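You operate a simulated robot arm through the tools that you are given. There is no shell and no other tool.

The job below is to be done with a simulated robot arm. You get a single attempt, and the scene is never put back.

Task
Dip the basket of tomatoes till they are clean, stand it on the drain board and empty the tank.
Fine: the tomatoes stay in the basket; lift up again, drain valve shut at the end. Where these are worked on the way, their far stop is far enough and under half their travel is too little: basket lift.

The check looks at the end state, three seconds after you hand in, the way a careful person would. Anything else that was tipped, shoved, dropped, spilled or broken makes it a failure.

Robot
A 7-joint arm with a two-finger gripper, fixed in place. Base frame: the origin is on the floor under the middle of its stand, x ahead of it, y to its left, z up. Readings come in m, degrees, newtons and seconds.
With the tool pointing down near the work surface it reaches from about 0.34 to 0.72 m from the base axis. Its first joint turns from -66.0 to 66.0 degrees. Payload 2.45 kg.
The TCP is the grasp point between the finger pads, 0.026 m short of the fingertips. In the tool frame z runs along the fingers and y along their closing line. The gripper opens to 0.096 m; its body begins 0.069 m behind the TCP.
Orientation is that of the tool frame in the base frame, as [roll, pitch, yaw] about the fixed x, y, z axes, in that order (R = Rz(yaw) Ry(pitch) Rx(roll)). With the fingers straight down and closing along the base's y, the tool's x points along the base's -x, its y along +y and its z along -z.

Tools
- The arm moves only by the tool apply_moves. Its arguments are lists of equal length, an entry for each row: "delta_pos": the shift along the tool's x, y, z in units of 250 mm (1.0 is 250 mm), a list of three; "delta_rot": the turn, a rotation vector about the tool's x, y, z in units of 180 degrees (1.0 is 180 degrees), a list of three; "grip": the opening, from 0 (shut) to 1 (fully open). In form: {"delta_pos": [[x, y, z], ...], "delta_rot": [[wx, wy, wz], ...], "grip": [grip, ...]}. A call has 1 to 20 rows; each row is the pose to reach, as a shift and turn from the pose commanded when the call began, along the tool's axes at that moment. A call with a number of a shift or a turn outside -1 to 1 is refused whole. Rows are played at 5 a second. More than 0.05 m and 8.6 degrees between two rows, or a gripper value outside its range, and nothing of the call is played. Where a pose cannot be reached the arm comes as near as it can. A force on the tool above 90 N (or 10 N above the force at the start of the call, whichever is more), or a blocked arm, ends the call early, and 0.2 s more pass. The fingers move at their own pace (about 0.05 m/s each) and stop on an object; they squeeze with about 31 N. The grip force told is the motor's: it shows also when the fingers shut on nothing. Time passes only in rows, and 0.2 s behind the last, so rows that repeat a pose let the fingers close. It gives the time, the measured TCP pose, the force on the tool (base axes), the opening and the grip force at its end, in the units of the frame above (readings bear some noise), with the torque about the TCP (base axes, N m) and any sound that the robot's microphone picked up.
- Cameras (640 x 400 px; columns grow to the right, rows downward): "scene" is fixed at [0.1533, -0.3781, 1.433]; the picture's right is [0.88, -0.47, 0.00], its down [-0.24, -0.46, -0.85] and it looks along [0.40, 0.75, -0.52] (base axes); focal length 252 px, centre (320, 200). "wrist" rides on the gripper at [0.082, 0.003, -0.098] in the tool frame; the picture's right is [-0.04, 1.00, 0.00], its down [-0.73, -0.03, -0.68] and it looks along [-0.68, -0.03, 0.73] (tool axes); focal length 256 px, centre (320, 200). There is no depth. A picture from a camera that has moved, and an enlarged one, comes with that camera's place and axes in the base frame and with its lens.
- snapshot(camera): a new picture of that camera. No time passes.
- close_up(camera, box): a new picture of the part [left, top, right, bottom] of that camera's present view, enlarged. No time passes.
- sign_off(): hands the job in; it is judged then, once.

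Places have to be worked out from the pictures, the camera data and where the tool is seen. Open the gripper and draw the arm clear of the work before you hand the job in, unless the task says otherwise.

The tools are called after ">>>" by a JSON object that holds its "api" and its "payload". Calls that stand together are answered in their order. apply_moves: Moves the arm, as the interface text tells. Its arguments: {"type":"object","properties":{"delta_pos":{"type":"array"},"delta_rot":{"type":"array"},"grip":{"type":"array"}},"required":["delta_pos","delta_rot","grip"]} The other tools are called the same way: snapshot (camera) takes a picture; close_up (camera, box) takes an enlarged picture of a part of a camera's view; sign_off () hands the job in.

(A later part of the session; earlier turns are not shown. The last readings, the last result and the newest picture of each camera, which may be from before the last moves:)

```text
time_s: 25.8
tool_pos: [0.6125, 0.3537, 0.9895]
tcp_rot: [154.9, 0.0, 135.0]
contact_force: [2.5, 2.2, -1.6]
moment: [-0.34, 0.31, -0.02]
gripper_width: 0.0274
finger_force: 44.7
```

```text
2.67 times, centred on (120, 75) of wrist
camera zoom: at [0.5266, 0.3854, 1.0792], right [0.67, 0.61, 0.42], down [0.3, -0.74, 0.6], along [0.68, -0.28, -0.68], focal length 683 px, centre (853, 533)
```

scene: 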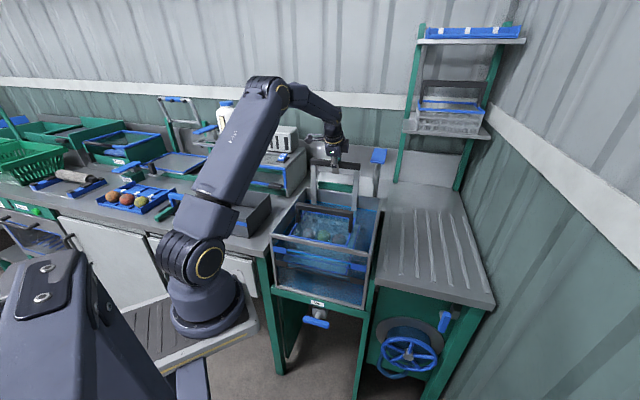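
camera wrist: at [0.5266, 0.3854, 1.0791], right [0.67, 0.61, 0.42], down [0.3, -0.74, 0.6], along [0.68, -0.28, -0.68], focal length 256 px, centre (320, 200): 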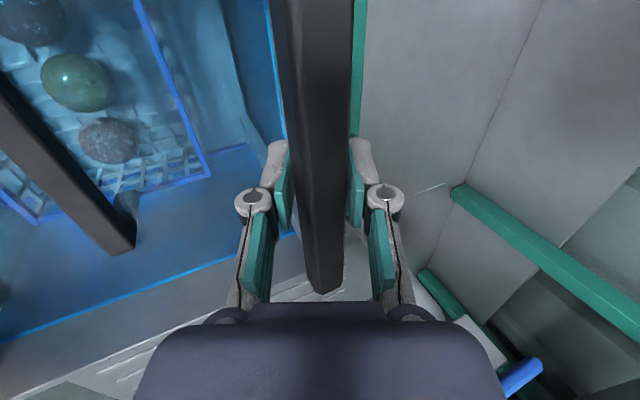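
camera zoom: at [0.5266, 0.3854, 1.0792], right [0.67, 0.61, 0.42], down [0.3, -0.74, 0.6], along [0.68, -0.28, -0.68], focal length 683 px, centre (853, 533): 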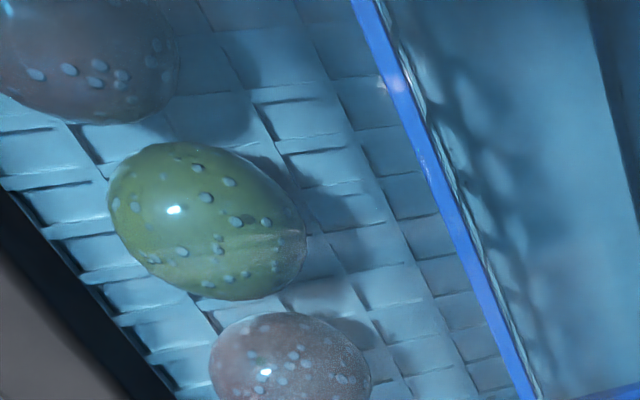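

The colours are slowly getting fresher, with the reds showing more. I'll keep waiting and checking.

>>> {"api": "apply_moves", "payload": {"delta_pos": [[0, 0, 0], [0, 0, 0], [0, 0, 0], [0, 0, 0], [0, 0, 0], [0, 0, 0], [0, 0, 0], [0, 0, 0], [0, 0, 0], [0, 0, 0], [0, 0, 0], [0, 0, 0], [0, 0, 0], [0, 0, 0], [0, 0, 0], [0, 0, 0], [0, 0, 0], [0, 0, 0], [0, 0, 0], [0, 0, 0]], "delta_rot": [[0, 0, 0], [0, 0, 0], [0, 0, 0], [0, 0, 0], [0, 0, 0], [0, 0, 0], [0, 0, 0], [0, 0, 0], [0, 0, 0], [0, 0, 0], [0, 0, 0], [0, 0, 0], [0, 0, 0], [0, 0, 0], [0, 0, 0], [0, 0, 0], [0, 0, 0], [0, 0, 0], [0, 0, 0], [0, 0, 0]], "grip": [0.1, 0.1, 0.1, 0.1, 0.1, 0.1, 0.1, 0.1, 0.1, 0.1, 0.1, 0.1, 0.1, 0.1, 0.1, 0.1, 0.1, 0.1, 0.1, 0.1]}}

>>> {"api": "close_up", "payload": {"camera": "wrist", "box": [0, 0, 240, 150]}}

>>> {"api": "apply_moves", "payload": {"delta_pos": [[0, 0, 0], [0, 0, 0], [0, 0, 0], [0, 0, 0], [0, 0, 0], [0, 0, 0], [0, 0, 0], [0, 0, 0], [0, 0, 0], [0, 0, 0], [0, 0, 0], [0, 0, 0], [0, 0, 0], [0, 0, 0], [0, 0, 0], [0, 0, 0], [0, 0, 0], [0, 0, 0], [0, 0, 0], [0, 0, 0]], "delta_rot": [[0, 0, 0], [0, 0, 0], [0, 0, 0], [0, 0, 0], [0, 0, 0], [0, 0, 0], [0, 0, 0], [0, 0, 0], [0, 0, 0], [0, 0, 0], [0, 0, 0], [0, 0, 0], [0, 0, 0], [0, 0, 0], [0, 0, 0], [0, 0, 0], [0, 0, 0], [0, 0, 0], [0, 0, 0], [0, 0, 0]], "grip": [0.1, 0.1, 0.1, 0.1, 0.1, 0.1, 0.1, 0.1, 0.1, 0.1, 0.1, 0.1, 0.1, 0.1, 0.1, 0.1, 0.1, 0.1, 0.1, 0.1]}}

>>> {"api": "close_up", "payload": {"camera": "wrist", "box": [0, 0, 240, 150]}}

```text
time_s: 30.0
tool_pos: [0.6118, 0.3547, 0.9892]
tcp_rot: [155.0, -0.1, 135.0]
contact_force: [3.2, 3.6, -2.5]
moment: [-0.32, 0.39, 0.0]
gripper_width: 0.0275
finger_force: 44.9
```

```text
2.67 times, centred on (120, 75) of wrist
camera zoom: at [0.5266, 0.3854, 1.0792], right [0.67, 0.61, 0.42], down [0.3, -0.74, 0.6], along [0.68, -0.28, -0.68], focal length 683 px, centre (853, 533)
```

zoom: 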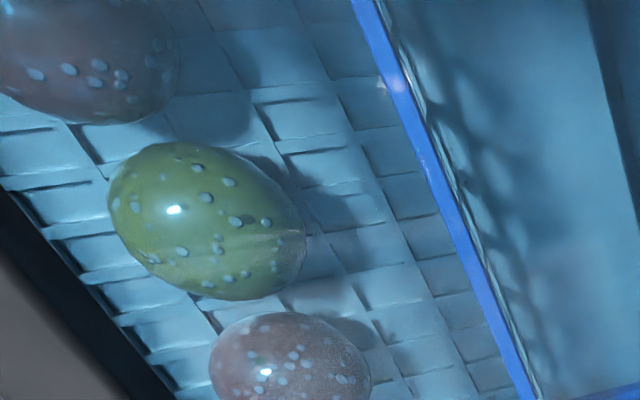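

```text
time_s: 34.2
tool_pos: [0.6125, 0.3539, 0.9896]
tcp_rot: [155.0, -0.1, 135.1]
contact_force: [3.0, 3.5, -2.0]
moment: [-0.35, 0.35, -0.05]
gripper_width: 0.0276
finger_force: 44.8
```

```text
2.67 times, centred on (120, 75) of wrist
camera zoom: at [0.5266, 0.3854, 1.0792], right [0.67, 0.61, 0.42], down [0.3, -0.74, 0.6], along [0.68, -0.28, -0.68], focal length 683 px, centre (853, 533)
```

zoom: 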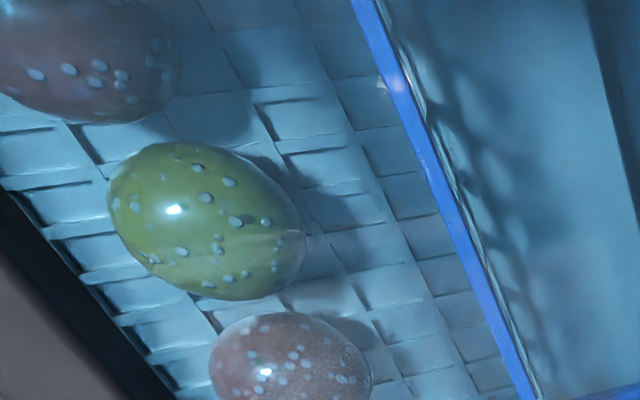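

The change has slowed. I'll raise the lift to its top to see the tomatoes out of the water, and dip again if needed.

>>> {"api": "apply_moves", "payload": {"delta_pos": [[0, 0.029, -0.0624], [0, 0.058, -0.1247], [0, 0.087, -0.187], [0, 0.116, -0.249], [0, 0.145, -0.312], [0, 0.174, -0.374], [0, 0.203, -0.436], [0, 0.232, -0.499], [0, 0.262, -0.561], [0, 0.288, -0.617], [0, 0.288, -0.617]], "delta_rot": [[0, 0, 0], [0, 0, 0], [0, 0, 0], [0, 0, 0], [0, 0, 0], [0, 0, 0], [0, 0, 0], [0, 0, 0], [0, 0, 0], [0, 0, 0], [0, 0, 0]], "grip": [0.1, 0.1, 0.1, 0.1, 0.1, 0.1, 0.1, 0.1, 0.1, 0.1, 0.1]}}

>>> {"api": "close_up", "payload": {"camera": "wrist", "box": [0, 0, 240, 150]}}

>>> {"api": "close_up", "payload": {"camera": "scene", "box": [280, 170, 380, 240]}}

```text
time_s: 36.6
tool_pos: [0.612, 0.3556, 1.1608]
tcp_rot: [155.2, -0.1, 134.9]
contact_force: [-9.2, -18.8, -6.4]
moment: [-1.11, -0.09, 0.11]
gripper_width: 0.0273
finger_force: 44.8
```

```text
2.67 times, centred on (120, 75) of wrist
camera zoom: at [0.5267, 0.3857, 1.2497], right [0.67, 0.61, 0.42], down [0.3, -0.74, 0.6], along [0.68, -0.28, -0.68], focal length 683 px, centre (853, 533)
```

zoom: 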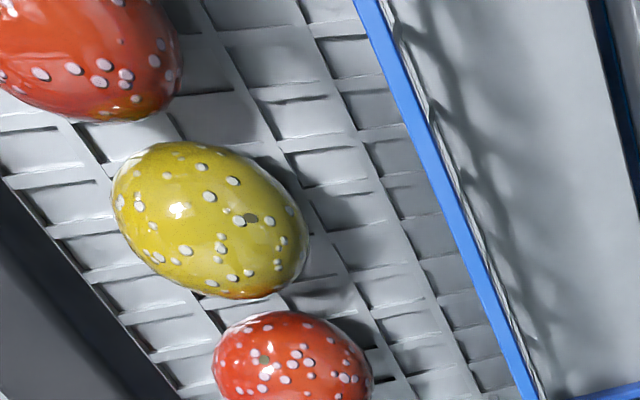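

```text
5.71 times, centred on (330, 205) of scene
camera zoom: at [0.1531, -0.3787, 1.4329], right [0.88, -0.47, 0.0], down [-0.24, -0.46, -0.85], along [0.4, 0.76, -0.52], focal length 1443 px, centre (263, 171)
```

zoom: 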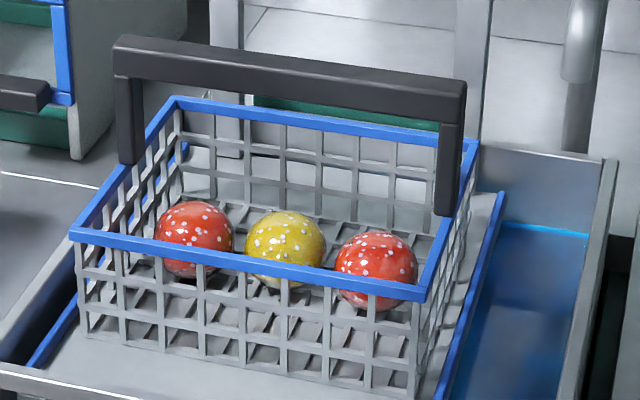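

The tomatoes are now bright and glossy with only water drops showing, where before they were dull with grey dirt. To be sure, I'll dip them once more for several seconds and compare.

>>> {"api": "apply_moves", "payload": {"delta_pos": [[0, -0.029, 0.0624], [0, -0.058, 0.1247], [0, -0.087, 0.187], [0, -0.116, 0.249], [0, -0.145, 0.312], [0, -0.174, 0.374], [0, -0.203, 0.436], [0, -0.232, 0.499], [0, -0.262, 0.561], [0, -0.288, 0.617], [0, -0.288, 0.617], [0, -0.288, 0.617], [0, -0.288, 0.617], [0, -0.288, 0.617], [0, -0.288, 0.617], [0, -0.288, 0.617], [0, -0.288, 0.617], [0, -0.288, 0.617], [0, -0.288, 0.617], [0, -0.288, 0.617]], "delta_rot": [[0, 0, 0], [0, 0, 0], [0, 0, 0], [0, 0, 0], [0, 0, 0], [0, 0, 0], [0, 0, 0], [0, 0, 0], [0, 0, 0], [0, 0, 0], [0, 0, 0], [0, 0, 0], [0, 0, 0], [0, 0, 0], [0, 0, 0], [0, 0, 0], [0, 0, 0], [0, 0, 0], [0, 0, 0], [0, 0, 0]], "grip": [0.1, 0.1, 0.1, 0.1, 0.1, 0.1, 0.1, 0.1, 0.1, 0.1, 0.1, 0.1, 0.1, 0.1, 0.1, 0.1, 0.1, 0.1, 0.1, 0.1]}}

>>> {"api": "close_up", "payload": {"camera": "wrist", "box": [0, 0, 240, 150]}}

>>> {"api": "apply_moves", "payload": {"delta_pos": [[0, 0, 0], [0, 0, 0], [0, 0, 0], [0, 0, 0], [0, 0, 0], [0, 0, 0], [0, 0, 0], [0, 0, 0], [0, 0, 0], [0, 0, 0], [0, 0, 0], [0, 0, 0], [0, 0, 0], [0, 0, 0], [0, 0, 0], [0, 0, 0], [0, 0, 0], [0, 0, 0], [0, 0, 0], [0, 0, 0]], "delta_rot": [[0, 0, 0], [0, 0, 0], [0, 0, 0], [0, 0, 0], [0, 0, 0], [0, 0, 0], [0, 0, 0], [0, 0, 0], [0, 0, 0], [0, 0, 0], [0, 0, 0], [0, 0, 0], [0, 0, 0], [0, 0, 0], [0, 0, 0], [0, 0, 0], [0, 0, 0], [0, 0, 0], [0, 0, 0], [0, 0, 0]], "grip": [0.1, 0.1, 0.1, 0.1, 0.1, 0.1, 0.1, 0.1, 0.1, 0.1, 0.1, 0.1, 0.1, 0.1, 0.1, 0.1, 0.1, 0.1, 0.1, 0.1]}}

>>> {"api": "close_up", "payload": {"camera": "wrist", "box": [0, 0, 240, 150]}}

```text
time_s: 40.8
tool_pos: [0.6125, 0.3546, 0.9907]
tcp_rot: [154.9, 0.0, 135.0]
contact_force: [16.3, 21.0, -2.9]
moment: [-0.2, 0.52, -0.19]
gripper_width: 0.0274
finger_force: 45.1
```

```text
2.67 times, centred on (120, 75) of wrist
camera zoom: at [0.5263, 0.3854, 1.0792], right [0.67, 0.61, 0.42], down [0.3, -0.74, 0.6], along [0.68, -0.28, -0.68], focal length 683 px, centre (853, 533)
```

zoom: 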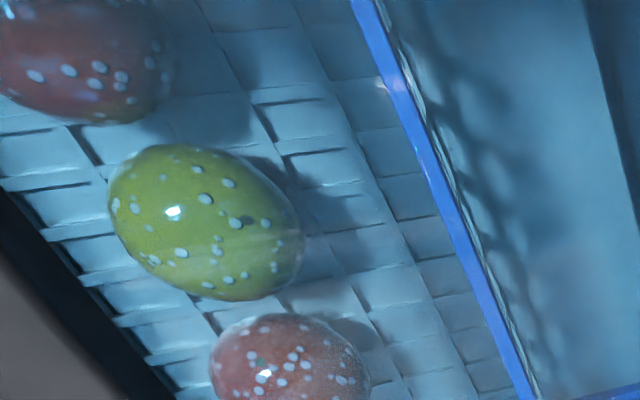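

```text
time_s: 45.0
tool_pos: [0.6111, 0.3544, 0.9896]
tcp_rot: [154.9, 0.0, 135.0]
contact_force: [12.7, 27.2, -2.4]
moment: [-0.25, 0.62, -0.3]
gripper_width: 0.0277
finger_force: 45.1
```

```text
2.67 times, centred on (120, 75) of wrist
camera zoom: at [0.5263, 0.3853, 1.0791], right [0.67, 0.61, 0.42], down [0.3, -0.74, 0.6], along [0.68, -0.28, -0.68], focal length 683 px, centre (853, 533)
```

zoom: 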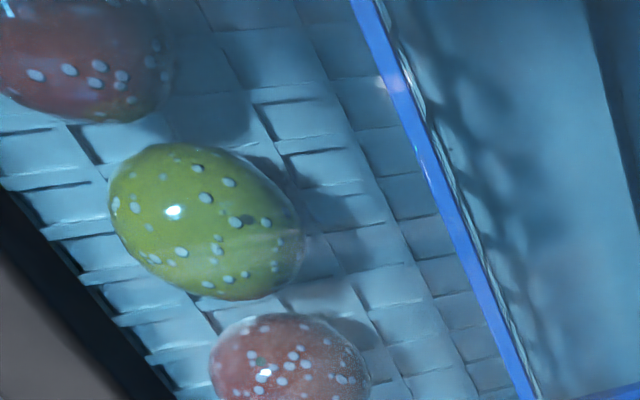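

The tomatoes look clearly fresher in this second dip than at the end of the first, so working the lift helps. I'll do another full up-and-down cycle, trimming the grip a couple of millimetres outward to relax the side load.

>>> {"api": "apply_moves", "payload": {"delta_pos": [[0, 0.039, -0.0624], [0, 0.068, -0.1247], [0, 0.097, -0.187], [0, 0.126, -0.249], [0, 0.155, -0.312], [0, 0.18, -0.374], [0, 0.207, -0.436], [0, 0.234, -0.499], [0, 0.262, -0.561], [0, 0.288, -0.617], [0, 0.288, -0.617]], "delta_rot": [[0, 0, 0], [0, 0, 0], [0, 0, 0], [0, 0, 0], [0, 0, 0], [0, 0, 0], [0, 0, 0], [0, 0, 0], [0, 0, 0], [0, 0, 0], [0, 0, 0]], "grip": [0.1, 0.1, 0.1, 0.1, 0.1, 0.1, 0.1, 0.1, 0.1, 0.1, 0.1]}}

>>> {"api": "close_up", "payload": {"camera": "wrist", "box": [0, 0, 240, 150]}}

>>> {"api": "close_up", "payload": {"camera": "scene", "box": [280, 170, 380, 240]}}

```text
time_s: 47.4
tool_pos: [0.6114, 0.3541, 1.1631]
tcp_rot: [155.0, 0.0, 135.0]
contact_force: [-15.7, 4.5, -5.8]
moment: [-0.17, 0.61, -0.12]
gripper_width: 0.0274
finger_force: 44.8
```

```text
2.67 times, centred on (120, 75) of wrist
camera zoom: at [0.5265, 0.3851, 1.2511], right [0.67, 0.61, 0.42], down [0.3, -0.74, 0.6], along [0.68, -0.28, -0.68], focal length 683 px, centre (853, 533)
```

zoom: 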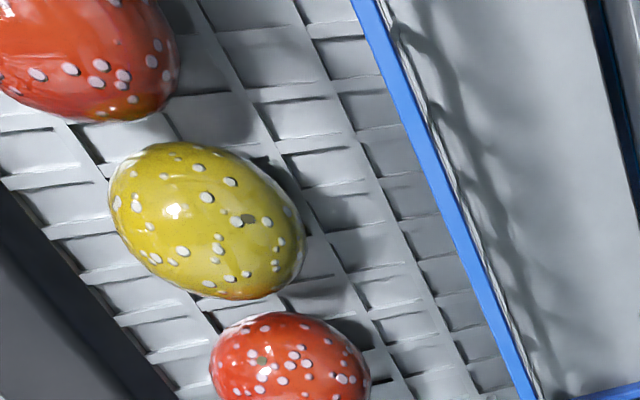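

```text
5.71 times, centred on (330, 205) of scene
camera zoom: at [0.1529, -0.3779, 1.4331], right [0.88, -0.47, 0.0], down [-0.24, -0.46, -0.85], along [0.4, 0.75, -0.52], focal length 1443 px, centre (263, 171)
```

zoom: 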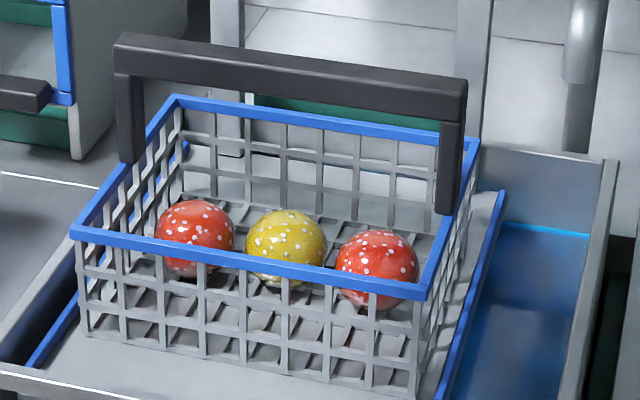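

They are slightly brighter again than after the first dip. I'll do one more dip with an agitating stroke and a long soak, to be sure the cleaning has levelled off.

>>> {"api": "apply_moves", "payload": {"delta_pos": [[0, -0.029, 0.0624], [0, -0.058, 0.1247], [0, -0.087, 0.187], [0, -0.116, 0.249], [0, -0.145, 0.312], [0, -0.174, 0.374], [0, -0.203, 0.436], [0, -0.232, 0.499], [0, -0.262, 0.561], [0, -0.288, 0.617], [0, -0.288, 0.617], [0, -0.259, 0.5546], [0, -0.23, 0.4923], [0, -0.201, 0.43], [0, -0.201, 0.43], [0, -0.23, 0.4923], [0, -0.259, 0.5546], [0, -0.288, 0.617], [0, -0.288, 0.617], [0, -0.288, 0.617]], "delta_rot": [[0, 0, 0], [0, 0, 0], [0, 0, 0], [0, 0, 0], [0, 0, 0], [0, 0, 0], [0, 0, 0], [0, 0, 0], [0, 0, 0], [0, 0, 0], [0, 0, 0], [0, 0, 0], [0, 0, 0], [0, 0, 0], [0, 0, 0], [0, 0, 0], [0, 0, 0], [0, 0, 0], [0, 0, 0], [0, 0, 0]], "grip": [0.1, 0.1, 0.1, 0.1, 0.1, 0.1, 0.1, 0.1, 0.1, 0.1, 0.1, 0.1, 0.1, 0.1, 0.1, 0.1, 0.1, 0.1, 0.1, 0.1]}}

>>> {"api": "apply_moves", "payload": {"delta_pos": [[0, 0, 0], [0, 0, 0], [0, 0, 0], [0, 0, 0], [0, 0, 0], [0, 0, 0], [0, 0, 0], [0, 0, 0], [0, 0, 0], [0, 0, 0], [0, 0, 0], [0, 0, 0], [0, 0, 0], [0, 0, 0], [0, 0, 0], [0, 0, 0], [0, 0, 0], [0, 0, 0], [0, 0, 0], [0, 0, 0]], "delta_rot": [[0, 0, 0], [0, 0, 0], [0, 0, 0], [0, 0, 0], [0, 0, 0], [0, 0, 0], [0, 0, 0], [0, 0, 0], [0, 0, 0], [0, 0, 0], [0, 0, 0], [0, 0, 0], [0, 0, 0], [0, 0, 0], [0, 0, 0], [0, 0, 0], [0, 0, 0], [0, 0, 0], [0, 0, 0], [0, 0, 0]], "grip": [0.1, 0.1, 0.1, 0.1, 0.1, 0.1, 0.1, 0.1, 0.1, 0.1, 0.1, 0.1, 0.1, 0.1, 0.1, 0.1, 0.1, 0.1, 0.1, 0.1]}}

>>> {"api": "apply_moves", "payload": {"delta_pos": [[0, 0, 0], [0, 0, 0], [0, 0, 0], [0, 0, 0], [0, 0, 0], [0, 0, 0], [0, 0, 0], [0, 0, 0], [0, 0, 0], [0, 0, 0], [0, 0, 0], [0, 0, 0], [0, 0, 0], [0, 0, 0], [0, 0, 0], [0, 0, 0], [0, 0, 0], [0, 0, 0], [0, 0, 0], [0, 0, 0]], "delta_rot": [[0, 0, 0], [0, 0, 0], [0, 0, 0], [0, 0, 0], [0, 0, 0], [0, 0, 0], [0, 0, 0], [0, 0, 0], [0, 0, 0], [0, 0, 0], [0, 0, 0], [0, 0, 0], [0, 0, 0], [0, 0, 0], [0, 0, 0], [0, 0, 0], [0, 0, 0], [0, 0, 0], [0, 0, 0], [0, 0, 0]], "grip": [0.1, 0.1, 0.1, 0.1, 0.1, 0.1, 0.1, 0.1, 0.1, 0.1, 0.1, 0.1, 0.1, 0.1, 0.1, 0.1, 0.1, 0.1, 0.1, 0.1]}}

>>> {"api": "close_up", "payload": {"camera": "wrist", "box": [0, 0, 240, 150]}}

```text
time_s: 51.6
tool_pos: [0.6125, 0.3537, 0.9906]
tcp_rot: [155.0, 0.0, 135.0]
contact_force: [-8.4, -4.4, -0.8]
moment: [-0.18, 0.31, 0.08]
gripper_width: 0.0275
finger_force: 44.7
```

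```text
time_s: 55.8
tool_pos: [0.6118, 0.3554, 0.9913]
tcp_rot: [155.0, 0.0, 135.0]
contact_force: [-6.9, -9.4, -1.9]
moment: [-0.32, 0.3, 0.0]
gripper_width: 0.0274
finger_force: 45.2
```

```text
time_s: 60.0
tool_pos: [0.6123, 0.3557, 0.9914]
tcp_rot: [154.9, -0.1, 135.0]
contact_force: [-4.4, -10.7, -2.2]
moment: [-0.31, 0.35, -0.02]
gripper_width: 0.0278
finger_force: 44.6
```

```text
2.67 times, centred on (120, 75) of wrist
camera zoom: at [0.5268, 0.3852, 1.0805], right [0.67, 0.61, 0.42], down [0.3, -0.74, 0.6], along [0.68, -0.28, -0.68], focal length 683 px, centre (853, 533)
```

zoom: 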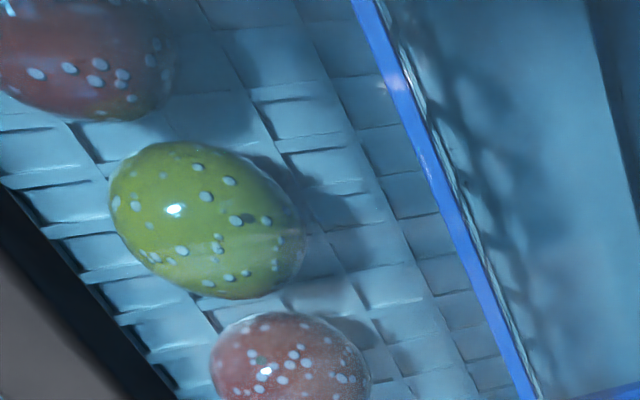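

The look has levelled off compared with the earlier dip, so they're clean. I'll raise the lift fully back to its top.

>>> {"api": "apply_moves", "payload": {"delta_pos": [[0, 0.029, -0.0624], [0, 0.058, -0.1247], [0, 0.087, -0.187], [0, 0.116, -0.249], [0, 0.145, -0.312], [0, 0.174, -0.374], [0, 0.203, -0.436], [0, 0.232, -0.499], [0, 0.262, -0.561], [0, 0.288, -0.617], [0, 0.293, -0.628], [0, 0.293, -0.628]], "delta_rot": [[0, 0, 0], [0, 0, 0], [0, 0, 0], [0, 0, 0], [0, 0, 0], [0, 0, 0], [0, 0, 0], [0, 0, 0], [0, 0, 0], [0, 0, 0], [0, 0, 0], [0, 0, 0]], "grip": [0.1, 0.1, 0.1, 0.1, 0.1, 0.1, 0.1, 0.1, 0.1, 0.1, 0.1, 0.1]}}

>>> {"api": "close_up", "payload": {"camera": "wrist", "box": [0, 0, 240, 150]}}

>>> {"api": "close_up", "payload": {"camera": "scene", "box": [280, 170, 380, 240]}}

>>> {"api": "snapshot", "payload": {"camera": "scene"}}

```text
time_s: 62.6
tool_pos: [0.6123, 0.3542, 1.1632]
tcp_rot: [154.9, 0.1, 135.0]
contact_force: [10.7, 1.3, -3.7]
moment: [-0.29, 0.57, 0.3]
gripper_width: 0.0276
finger_force: 44.9
```

```text
2.67 times, centred on (120, 75) of wrist
camera zoom: at [0.5265, 0.3852, 1.2525], right [0.67, 0.61, 0.42], down [0.3, -0.74, 0.6], along [0.68, -0.28, -0.68], focal length 683 px, centre (853, 533)
```

zoom: 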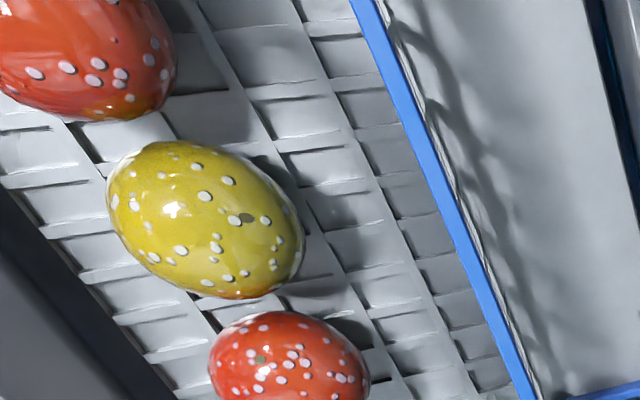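

```text
5.71 times, centred on (330, 205) of scene
camera zoom: at [0.1538, -0.378, 1.433], right [0.88, -0.47, 0.0], down [-0.24, -0.46, -0.85], along [0.4, 0.75, -0.52], focal length 1443 px, centre (263, 171)
```

zoom: 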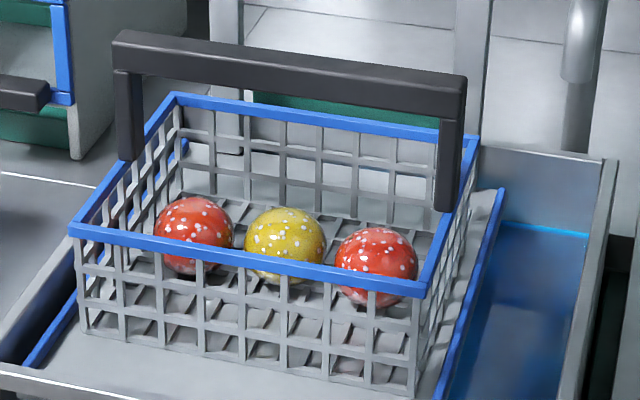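

```text
taken
```

scene: 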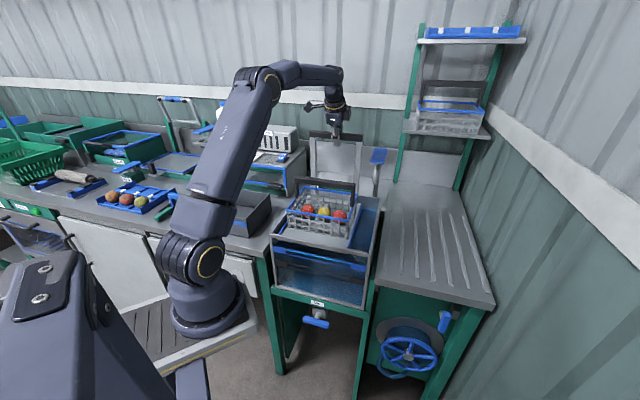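

The tomatoes look the same as after the previous dip, so they're clean, and the basket is back at its starting height. I'll nudge up a few millimetres to confirm the lift is at its top stop.

>>> {"api": "apply_moves", "payload": {"delta_pos": [[0, 0.0034, -0.0073], [0, 0.0068, -0.0145], [0, 0.0085, -0.0181], [0, 0.0085, -0.0181]], "delta_rot": [[0, 0, 0], [0, 0, 0], [0, 0, 0], [0, 0, 0]], "grip": [0.1, 0.1, 0.1, 0.1]}}

```text
time_s: 63.6
tool_pos: [0.6127, 0.3544, 1.1659]
tcp_rot: [155.4, -0.1, 135.0]
contact_force: [12.2, 3.4, -23.4]
moment: [-1.02, -0.34, -0.27]
gripper_width: 0.0275
finger_force: 44.6
```

The downward force rose to 23 N, so that's the top stop. I'll relax the push, open the fingers and back off along the tool axis.

>>> {"api": "apply_moves", "payload": {"delta_pos": [[0, -0.0042, 0.009], [0, -0.0042, 0.009], [0, -0.0042, 0.009], [0, -0.0042, 0.009], [0, -0.0042, 0.009], [0, -0.0042, 0.009], [0, -0.0042, -0.12], [0, -0.0042, -0.24], [0, -0.0042, -0.36], [0, -0.0042, -0.36]], "delta_rot": [[0, 0, 0], [0, 0, 0], [0, 0, 0], [0, 0, 0], [0, 0, 0], [0, 0, 0], [0, 0, 0], [0, 0, 0], [0, 0, 0], [0, 0, 0]], "grip": [0.1, 0.3, 0.5, 0.8, 1, 1, 1, 1, 1, 1]}}

>>> {"api": "snapshot", "payload": {"camera": "wrist"}}

>>> {"api": "close_up", "payload": {"camera": "scene", "box": [260, 80, 420, 205]}}

```text
time_s: 65.8
tool_pos: [0.5837, 0.3284, 1.2492]
tcp_rot: [155.0, 0.0, 135.0]
contact_force: [-0.2, 0.3, -0.4]
moment: [-0.02, 0.0, -0.02]
gripper_width: 0.0962
finger_force: 0.0
```

```text
taken
camera wrist: at [0.4991, 0.3586, 1.339], right [0.67, 0.61, 0.42], down [0.3, -0.74, 0.6], along [0.68, -0.28, -0.68], focal length 256 px, centre (320, 200)
```

wrist: 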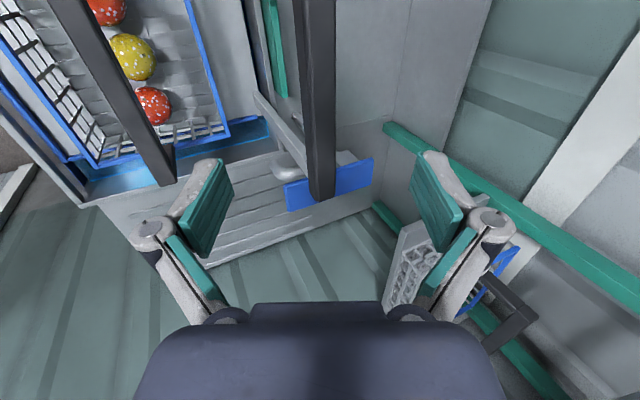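

```text
3.20 times, centred on (340, 142) of scene
camera zoom: at [0.1533, -0.3781, 1.433], right [0.88, -0.47, 0.0], down [-0.24, -0.46, -0.85], along [0.4, 0.75, -0.52], focal length 808 px, centre (256, 384)
```

zoom: 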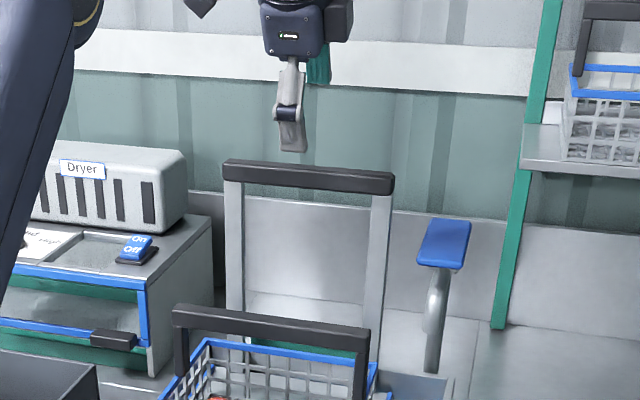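

The lift stays up on its own and the gripper is free. Next I'll straighten the tool and hover above the basket handle, near (0.51, 0.253), to check alignment.

>>> {"api": "apply_moves", "payload": {"delta_pos": [[-0.0015, -0.099, -0.036], [-0.003, -0.198, -0.072], [-0.0045, -0.297, -0.108], [-0.006, -0.396, -0.144], [-0.006, -0.447, -0.035], [-0.006, -0.498, 0.074], [-0.006, -0.548, 0.182], [-0.006, -0.548, 0.182]], "delta_rot": [[0.0347, 0, 0], [0.0694, 0, 0], [0.1042, 0, 0], [0.1389, 0, 0], [0.1389, 0, 0], [0.1389, 0, 0], [0.1389, 0, 0], [0.1389, 0, 0]], "grip": [1, 1, 1, 1, 1, 1, 1, 1]}}

>>> {"api": "snapshot", "payload": {"camera": "wrist"}}

>>> {"api": "close_up", "payload": {"camera": "scene", "box": [270, 100, 410, 230]}}

```text
time_s: 67.6
tool_pos: [0.5132, 0.251, 1.1509]
tcp_rot: [180.0, 0.0, 135.0]
contact_force: [0.4, 0.4, 0.7]
moment: [0.01, 0.0, 0.02]
gripper_width: 0.0959
finger_force: 0.0
```

```text
taken
camera wrist: at [0.4564, 0.3112, 1.2489], right [0.73, 0.68, 0.0], down [0.5, -0.54, 0.68], along [0.46, -0.5, -0.73], focal length 256 px, centre (320, 200)
```

wrist: 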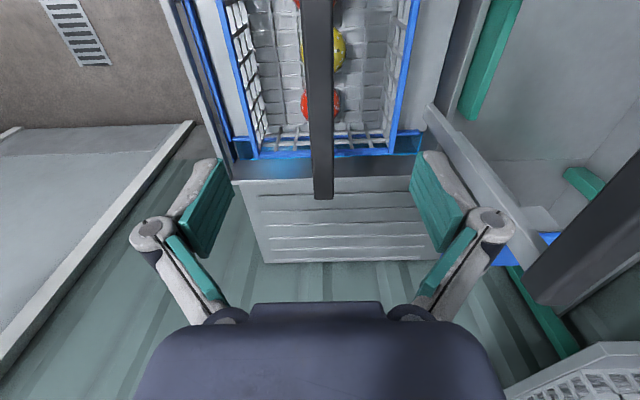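

```text
3.08 times, centred on (340, 165) of scene
camera zoom: at [0.1533, -0.3781, 1.433], right [0.88, -0.47, 0.0], down [-0.24, -0.46, -0.85], along [0.4, 0.75, -0.52], focal length 777 px, centre (258, 308)
```

zoom: 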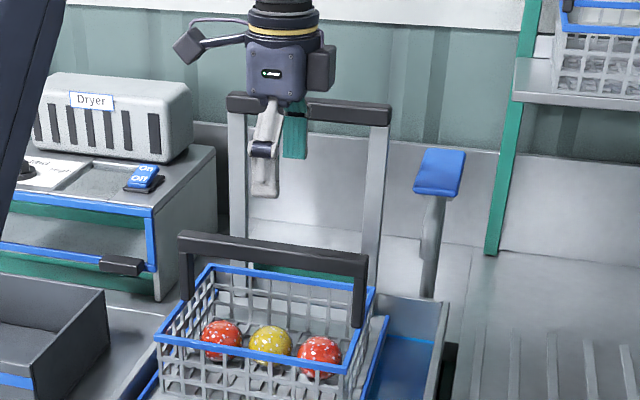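

The handle is centred between the fingers, and its centre should be near z = 1.055. I'll descend and close on it.

>>> {"api": "apply_moves", "payload": {"delta_pos": [[0, 0, 0.1], [0, 0, 0.2], [0, 0, 0.3], [0, 0, 0.38], [0, 0, 0.38]], "delta_rot": [[0, 0, 0], [0, 0, 0], [0, 0, 0], [0, 0, 0], [0, 0, 0]], "grip": [1, 1, 1, 1, 1]}}

>>> {"api": "snapshot", "payload": {"camera": "wrist"}}

>>> {"api": "close_up", "payload": {"camera": "scene", "box": [280, 130, 380, 220]}}

```text
time_s: 68.8
tool_pos: [0.5125, 0.2511, 1.0557]
tcp_rot: [179.9, 0.0, 134.9]
contact_force: [-0.5, -1.1, 0.5]
moment: [0.02, -0.03, -0.02]
gripper_width: 0.0956
finger_force: 0.0
```

```text
taken
camera wrist: at [0.4563, 0.3107, 1.1527], right [0.73, 0.68, 0.0], down [0.5, -0.54, 0.68], along [0.46, -0.5, -0.73], focal length 256 px, centre (320, 200)
```

wrist: 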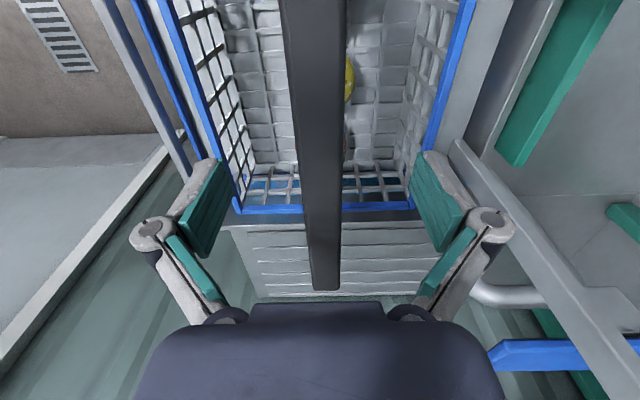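

```text
4.44 times, centred on (330, 175) of scene
camera zoom: at [0.1533, -0.3781, 1.433], right [0.88, -0.47, 0.0], down [-0.24, -0.46, -0.85], along [0.4, 0.75, -0.52], focal length 1122 px, centre (276, 311)
```

zoom: 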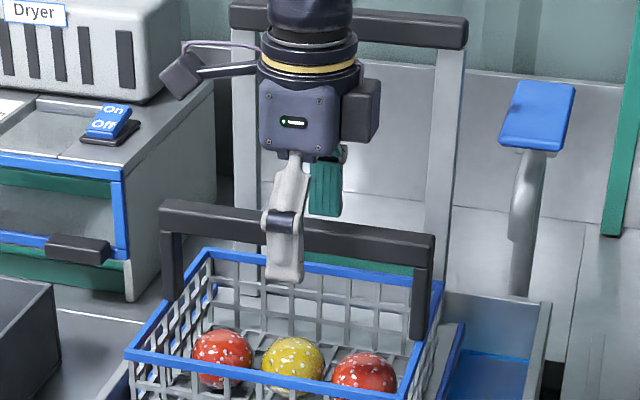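

The TCP sits right at the handle centre in the scene view. I'll close the fingers.

>>> {"api": "apply_moves", "payload": {"delta_pos": [[0, 0, 0], [0, 0, 0], [0, 0, 0], [0, 0, 0], [0, 0, 0], [0, 0, 0], [0, 0, 0]], "delta_rot": [[0, 0, 0], [0, 0, 0], [0, 0, 0], [0, 0, 0], [0, 0, 0], [0, 0, 0], [0, 0, 0]], "grip": [0.8, 0.6, 0.4, 0.3, 0.15, 0.1, 0.1]}}

>>> {"api": "snapshot", "payload": {"camera": "wrist"}}

```text
time_s: 70.4
tool_pos: [0.5125, 0.2506, 1.0554]
tcp_rot: [-179.9, 0.0, 135.0]
contact_force: [-0.4, 1.7, -0.2]
moment: [0.03, -0.08, 0.0]
gripper_width: 0.0187
finger_force: 30.6
```

```text
taken
camera wrist: at [0.4563, 0.3108, 1.1529], right [0.73, 0.68, 0.0], down [0.5, -0.54, 0.68], along [0.46, -0.5, -0.73], focal length 256 px, centre (320, 200)
```

wrist: 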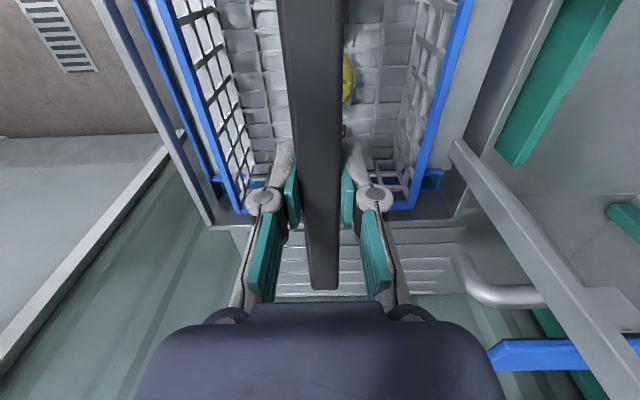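

The handle is gripped at 18.7 mm with almost no side load. I'll lift slowly, 3 cm first.

>>> {"api": "apply_moves", "payload": {"delta_pos": [[0, 0, -0.02], [0, 0, -0.05], [0, 0, -0.08], [0, 0, -0.12], [0, 0, -0.12], [0, 0, -0.12]], "delta_rot": [[0, 0, 0], [0, 0, 0], [0, 0, 0], [0, 0, 0], [0, 0, 0], [0, 0, 0]], "grip": [0.05, 0.05, 0.05, 0.05, 0.05, 0.05]}}

>>> {"api": "snapshot", "payload": {"camera": "wrist"}}

>>> {"api": "close_up", "payload": {"camera": "scene", "box": [270, 130, 390, 250]}}

```text
time_s: 71.8
tool_pos: [0.5118, 0.251, 1.0863]
tcp_rot: [180.0, 0.0, 134.9]
contact_force: [0.9, -0.2, 0.2]
moment: [0.02, -0.01, -0.01]
gripper_width: 0.0047
finger_force: 0.0
```

```text
taken
camera wrist: at [0.4558, 0.3119, 1.1841], right [0.73, 0.68, 0.0], down [0.5, -0.54, 0.68], along [0.46, -0.5, -0.73], focal length 256 px, centre (320, 200)
```

wrist: 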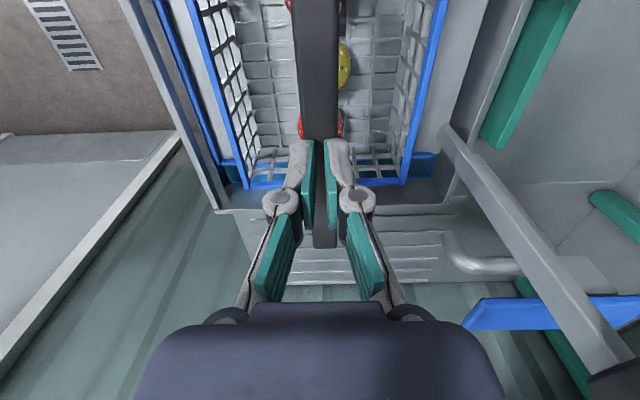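

```text
3.33 times, centred on (330, 190) of scene
camera zoom: at [0.1533, -0.3781, 1.433], right [0.88, -0.47, 0.0], down [-0.24, -0.46, -0.85], along [0.4, 0.75, -0.52], focal length 842 px, centre (287, 233)
```

zoom: 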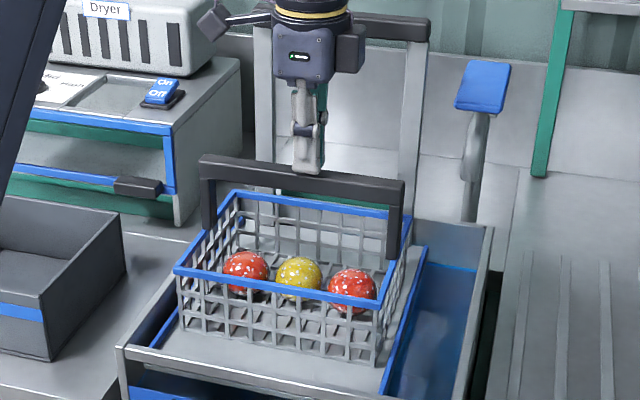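

The fingers slipped off the top of the handle, and the basket is still standing undisturbed on the lift with its tomatoes. I'll look closely before retrying with a deeper and firmer grip.

>>> {"api": "close_up", "payload": {"camera": "wrist", "box": [200, 80, 440, 260]}}

>>> {"api": "close_up", "payload": {"camera": "scene", "box": [290, 150, 370, 210]}}

```text
2.22 times, centred on (320, 170) of wrist
camera zoom: at [0.4558, 0.3119, 1.1841], right [0.73, 0.68, 0.0], down [0.5, -0.54, 0.68], along [0.46, -0.5, -0.73], focal length 569 px, centre (320, 267)
```

zoom: 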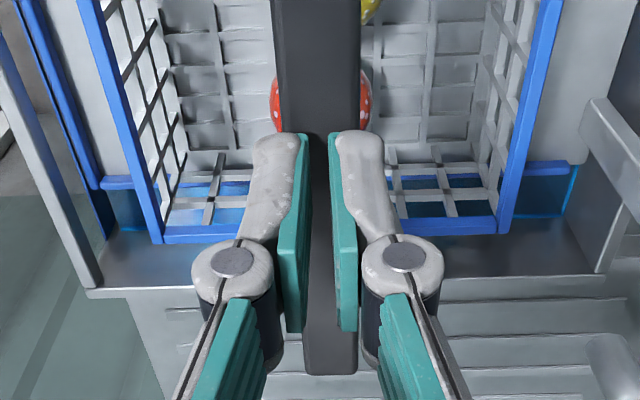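

```text
6.67 times, centred on (330, 180) of scene
camera zoom: at [0.1533, -0.3781, 1.433], right [0.88, -0.47, 0.0], down [-0.24, -0.46, -0.85], along [0.4, 0.75, -0.52], focal length 1683 px, centre (253, 333)
```

zoom: 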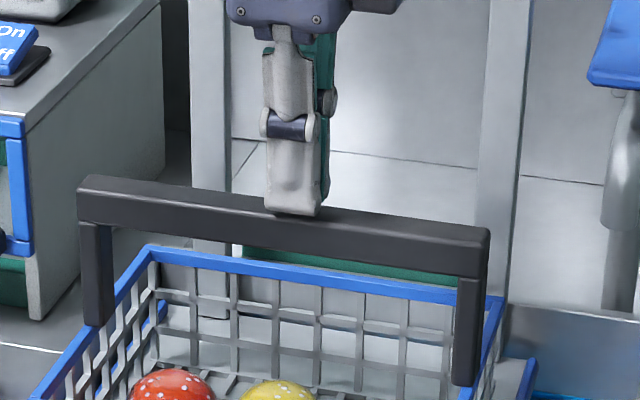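

The handle top is at about 1.06 m and its faces are flat, so the slip was a lack of friction. I'll regrip deeper with the fingers commanded fully shut for a firmer squeeze, then test with a very small lift.

>>> {"api": "apply_moves", "payload": {"delta_pos": [[0, 0, 0], [0, 0, 0], [0, 0, 0], [0, 0, 0], [0, 0, 0], [0, 0, 0.08], [0, 0, 0.16], [0, 0, 0.16]], "delta_rot": [[0, 0, 0], [0, 0, 0], [0, 0, 0], [0, 0, 0], [0, 0, 0], [0, 0, 0], [0, 0, 0], [0, 0, 0]], "grip": [0.3, 0.6, 0.9, 0.9, 0.9, 0.9, 0.9, 0.9]}}

>>> {"api": "apply_moves", "payload": {"delta_pos": [[0, 0, 0], [0, 0, 0], [0, 0, 0], [0, 0, 0], [0, 0, 0], [0, 0, 0], [0, 0, 0], [0, 0, 0]], "delta_rot": [[0, 0, 0], [0, 0, 0], [0, 0, 0], [0, 0, 0], [0, 0, 0], [0, 0, 0], [0, 0, 0], [0, 0, 0]], "grip": [0.7, 0.5, 0.3, 0.1, 0, 0, 0, 0]}}

>>> {"api": "apply_moves", "payload": {"delta_pos": [[0, 0, -0.004], [0, 0, -0.008], [0, 0, -0.008]], "delta_rot": [[0, 0, 0], [0, 0, 0], [0, 0, 0]], "grip": [0, 0, 0]}}

```text
time_s: 73.6
tool_pos: [0.5113, 0.252, 1.0464]
tcp_rot: [179.9, 0.0, 135.0]
contact_force: [-0.3, -0.5, 0.4]
moment: [-0.01, 0.0, 0.01]
gripper_width: 0.0862
finger_force: 0.1
```

```text
time_s: 75.4
tool_pos: [0.511, 0.252, 1.0472]
tcp_rot: [180.0, 0.1, 135.0]
contact_force: [1.2, -0.7, -0.3]
moment: [0.0, -0.08, -0.01]
gripper_width: 0.0184
finger_force: 31.2
```

```text
time_s: 76.2
tool_pos: [0.5118, 0.2515, 1.0489]
tcp_rot: [180.0, 0.0, 135.0]
contact_force: [-0.1, -0.6, -2.5]
moment: [-0.06, -0.02, 0.01]
gripper_width: 0.0187
finger_force: 31.1
```

The grip is 31 N and the load is just starting to build (2.5 N down). I'll continue up in small steps to see whether it carries.

>>> {"api": "apply_moves", "payload": {"delta_pos": [[0, 0, -0.006], [0, 0, -0.012], [0, 0, -0.012]], "delta_rot": [[0, 0, 0], [0, 0, 0], [0, 0, 0]], "grip": [0, 0, 0]}}

>>> {"api": "close_up", "payload": {"camera": "scene", "box": [270, 150, 380, 250]}}

>>> {"api": "apply_moves", "payload": {"delta_pos": [[0, 0, -0.008], [0, 0, -0.016], [0, 0, -0.016]], "delta_rot": [[0, 0, 0], [0, 0, 0], [0, 0, 0]], "grip": [0, 0, 0]}}

>>> {"api": "close_up", "payload": {"camera": "scene", "box": [270, 150, 380, 250]}}

```text
time_s: 77.0
tool_pos: [0.5125, 0.2512, 1.05]
tcp_rot: [-179.9, 0.0, 135.0]
contact_force: [0.6, -0.1, -5.0]
moment: [-0.03, -0.05, -0.04]
gripper_width: 0.0186
finger_force: 31.1
```

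```text
4.00 times, centred on (325, 200) of scene
camera zoom: at [0.1534, -0.3781, 1.433], right [0.88, -0.47, 0.0], down [-0.24, -0.46, -0.85], along [0.4, 0.75, -0.52], focal length 1010 px, centre (300, 200)
```

zoom: 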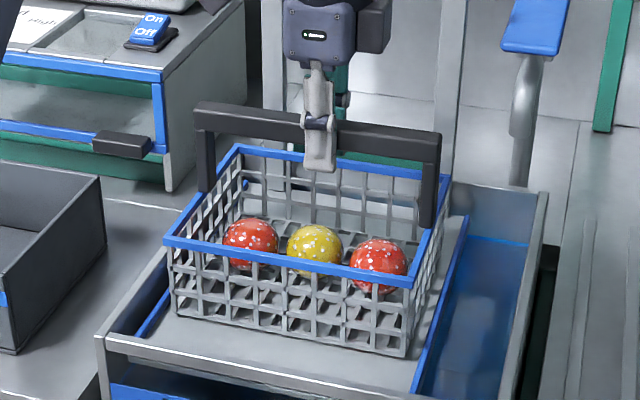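

```text
time_s: 77.8
tool_pos: [0.5113, 0.2518, 1.054]
tcp_rot: [179.9, -0.1, 135.0]
contact_force: [-0.1, -0.7, -4.8]
moment: [-0.01, -0.05, 0.01]
gripper_width: 0.0185
finger_force: 31.1
```

```text
4.00 times, centred on (325, 200) of scene
camera zoom: at [0.1534, -0.3781, 1.433], right [0.88, -0.47, 0.0], down [-0.24, -0.46, -0.85], along [0.4, 0.75, -0.52], focal length 1010 px, centre (300, 200)
```

zoom: 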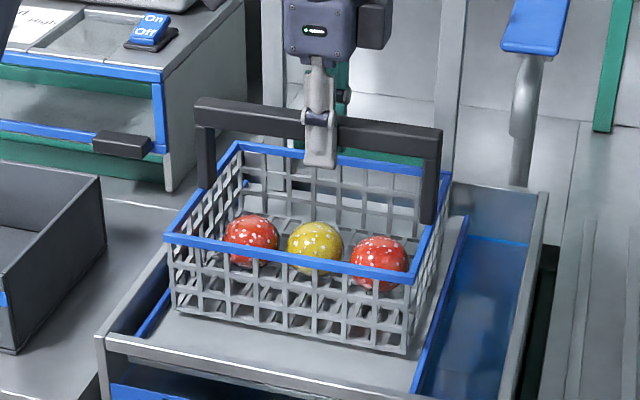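

The handle rose with the fingers under a steady 5 N load, so the basket is being carried this time. I'll lift another 1.5 cm slowly, then hold and check for creep.

>>> {"api": "apply_moves", "payload": {"delta_pos": [[0, 0, -0.01], [0, 0, -0.02], [0, 0, -0.03], [0, 0, -0.04], [0, 0, -0.05], [0, 0, -0.06], [0, 0, -0.06], [0, 0, -0.06], [0, 0, -0.06], [0, 0, -0.06], [0, 0, -0.06]], "delta_rot": [[0, 0, 0], [0, 0, 0], [0, 0, 0], [0, 0, 0], [0, 0, 0], [0, 0, 0], [0, 0, 0], [0, 0, 0], [0, 0, 0], [0, 0, 0], [0, 0, 0]], "grip": [0, 0, 0, 0, 0, 0, 0, 0, 0, 0, 0]}}

>>> {"api": "close_up", "payload": {"camera": "scene", "box": [270, 150, 380, 250]}}

>>> {"api": "snapshot", "payload": {"camera": "wrist"}}

```text
time_s: 80.2
tool_pos: [0.5122, 0.2517, 1.0686]
tcp_rot: [-179.9, 0.1, 135.0]
contact_force: [0.3, -0.3, -4.3]
moment: [-0.04, -0.04, 0.01]
gripper_width: 0.019
finger_force: 31.1
```

```text
4.00 times, centred on (325, 200) of scene
camera zoom: at [0.1534, -0.3781, 1.433], right [0.88, -0.47, 0.0], down [-0.24, -0.46, -0.85], along [0.4, 0.75, -0.52], focal length 1010 px, centre (300, 200)
```

zoom: 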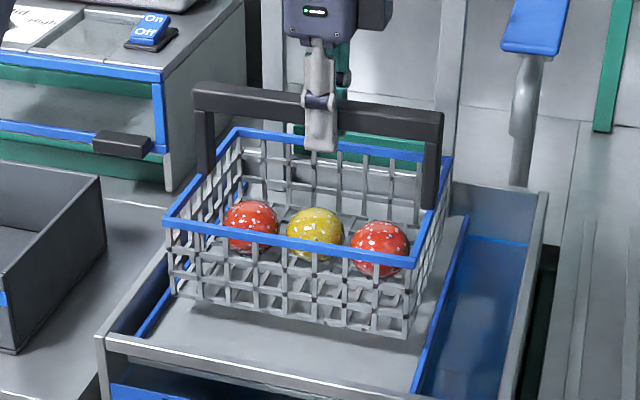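

```text
taken
camera wrist: at [0.4561, 0.3127, 1.1661], right [0.73, 0.68, 0.0], down [0.5, -0.54, 0.68], along [0.46, -0.5, -0.73], focal length 256 px, centre (320, 200)
```

wrist: 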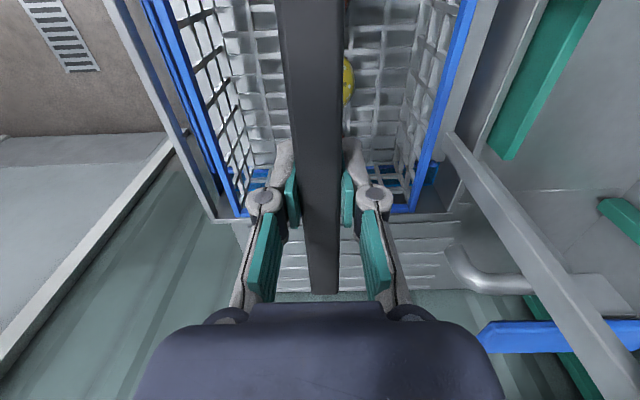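

The basket follows the fingers with no visible creep, at about 0.45 kg. I'll lift to roughly 8 cm of clearance in slow steps and check again.

>>> {"api": "apply_moves", "payload": {"delta_pos": [[0, 0, -0.02], [0, 0, -0.045], [0, 0, -0.07], [0, 0, -0.095], [0, 0, -0.12], [0, 0, -0.145], [0, 0, -0.17], [0, 0, -0.195], [0, 0, -0.22], [0, 0, -0.24], [0, 0, -0.24], [0, 0, -0.24], [0, 0, -0.24]], "delta_rot": [[0, 0, 0], [0, 0, 0], [0, 0, 0], [0, 0, 0], [0, 0, 0], [0, 0, 0], [0, 0, 0], [0, 0, 0], [0, 0, 0], [0, 0, 0], [0, 0, 0], [0, 0, 0], [0, 0, 0]], "grip": [0, 0, 0, 0, 0, 0, 0, 0, 0, 0, 0, 0, 0]}}

>>> {"api": "close_up", "payload": {"camera": "scene", "box": [270, 110, 410, 240]}}

>>> {"api": "snapshot", "payload": {"camera": "wrist"}}

```text
time_s: 83.0
tool_pos: [0.5113, 0.2519, 1.1284]
tcp_rot: [180.0, 0.0, 135.0]
contact_force: [-0.4, 0.3, -4.9]
moment: [-0.04, -0.03, 0.0]
gripper_width: 0.0187
finger_force: 30.8
```

```text
3.08 times, centred on (340, 175) of scene
camera zoom: at [0.1534, -0.3781, 1.433], right [0.88, -0.47, 0.0], down [-0.24, -0.46, -0.85], along [0.4, 0.75, -0.52], focal length 777 px, centre (258, 277)
```

zoom: 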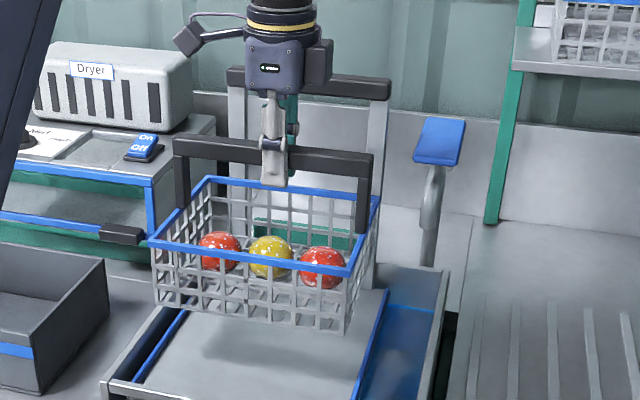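

```text
taken
camera wrist: at [0.4555, 0.3123, 1.2265], right [0.73, 0.68, 0.0], down [0.5, -0.54, 0.68], along [0.46, -0.5, -0.73], focal length 256 px, centre (320, 200)
```

wrist: 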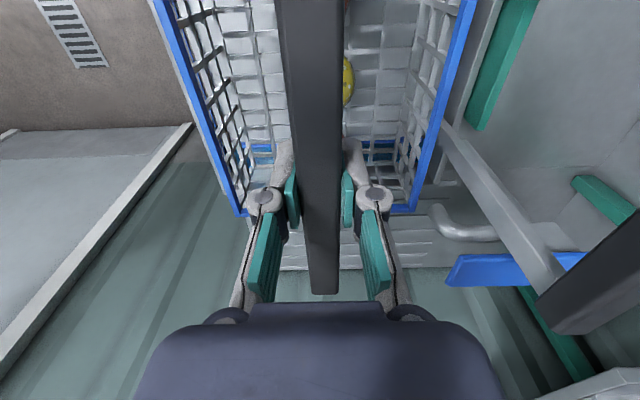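

The basket hangs level, well clear of the plate and rim. I'll carry it first toward the robot to clear the tap spout, then right along the bench toward the drain board.

>>> {"api": "apply_moves", "payload": {"delta_pos": [[0, -0.06, 0], [0, -0.15, 0], [0, -0.25, 0], [0, -0.35, 0], [0, -0.44, 0], [-0.03, -0.48, 0], [-0.1, -0.48, 0], [-0.19, -0.48, 0], [-0.28, -0.48, 0], [-0.37, -0.48, 0], [-0.46, -0.48, 0], [-0.55, -0.48, 0], [-0.64, -0.48, 0], [-0.73, -0.48, 0], [-0.8, -0.48, 0], [-0.84, -0.48, 0], [-0.84, -0.48, 0]], "delta_rot": [[0, 0, 0], [0, 0, 0], [0, 0, 0], [0, 0, 0], [0, 0, 0], [0, 0, 0], [0, 0, 0], [0, 0, 0], [0, 0, 0], [0, 0, 0], [0, 0, 0], [0, 0, 0], [0, 0, 0], [0, 0, 0], [0, 0, 0], [0, 0, 0], [0, 0, 0]], "grip": [0, 0, 0, 0, 0, 0, 0, 0, 0, 0, 0, 0, 0, 0, 0, 0, 0]}}

>>> {"api": "snapshot", "payload": {"camera": "scene"}}

>>> {"api": "snapshot", "payload": {"camera": "wrist"}}

```text
time_s: 86.6
tool_pos: [0.5757, 0.0193, 1.1304]
tcp_rot: [179.9, 0.0, 135.0]
contact_force: [0.1, -0.4, -4.2]
moment: [-0.07, -0.02, 0.02]
gripper_width: 0.0185
finger_force: 31.4
```

```text
taken
```

scene: 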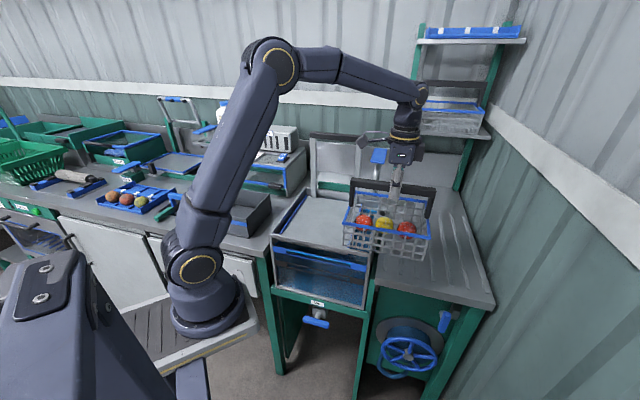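

```text
taken
camera wrist: at [0.5199, 0.0796, 1.2271], right [0.73, 0.68, 0.0], down [0.5, -0.54, 0.68], along [0.46, -0.5, -0.73], focal length 256 px, centre (320, 200)
```

wrist: 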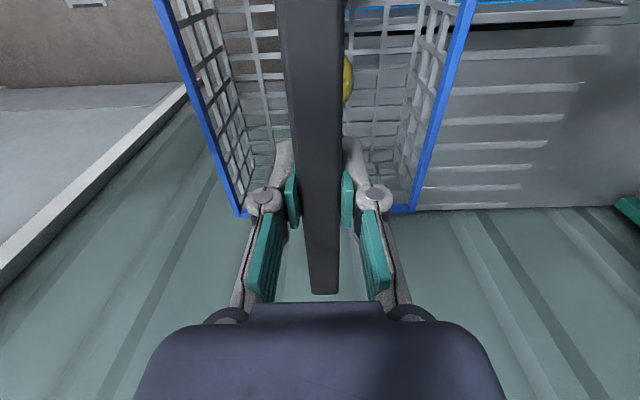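

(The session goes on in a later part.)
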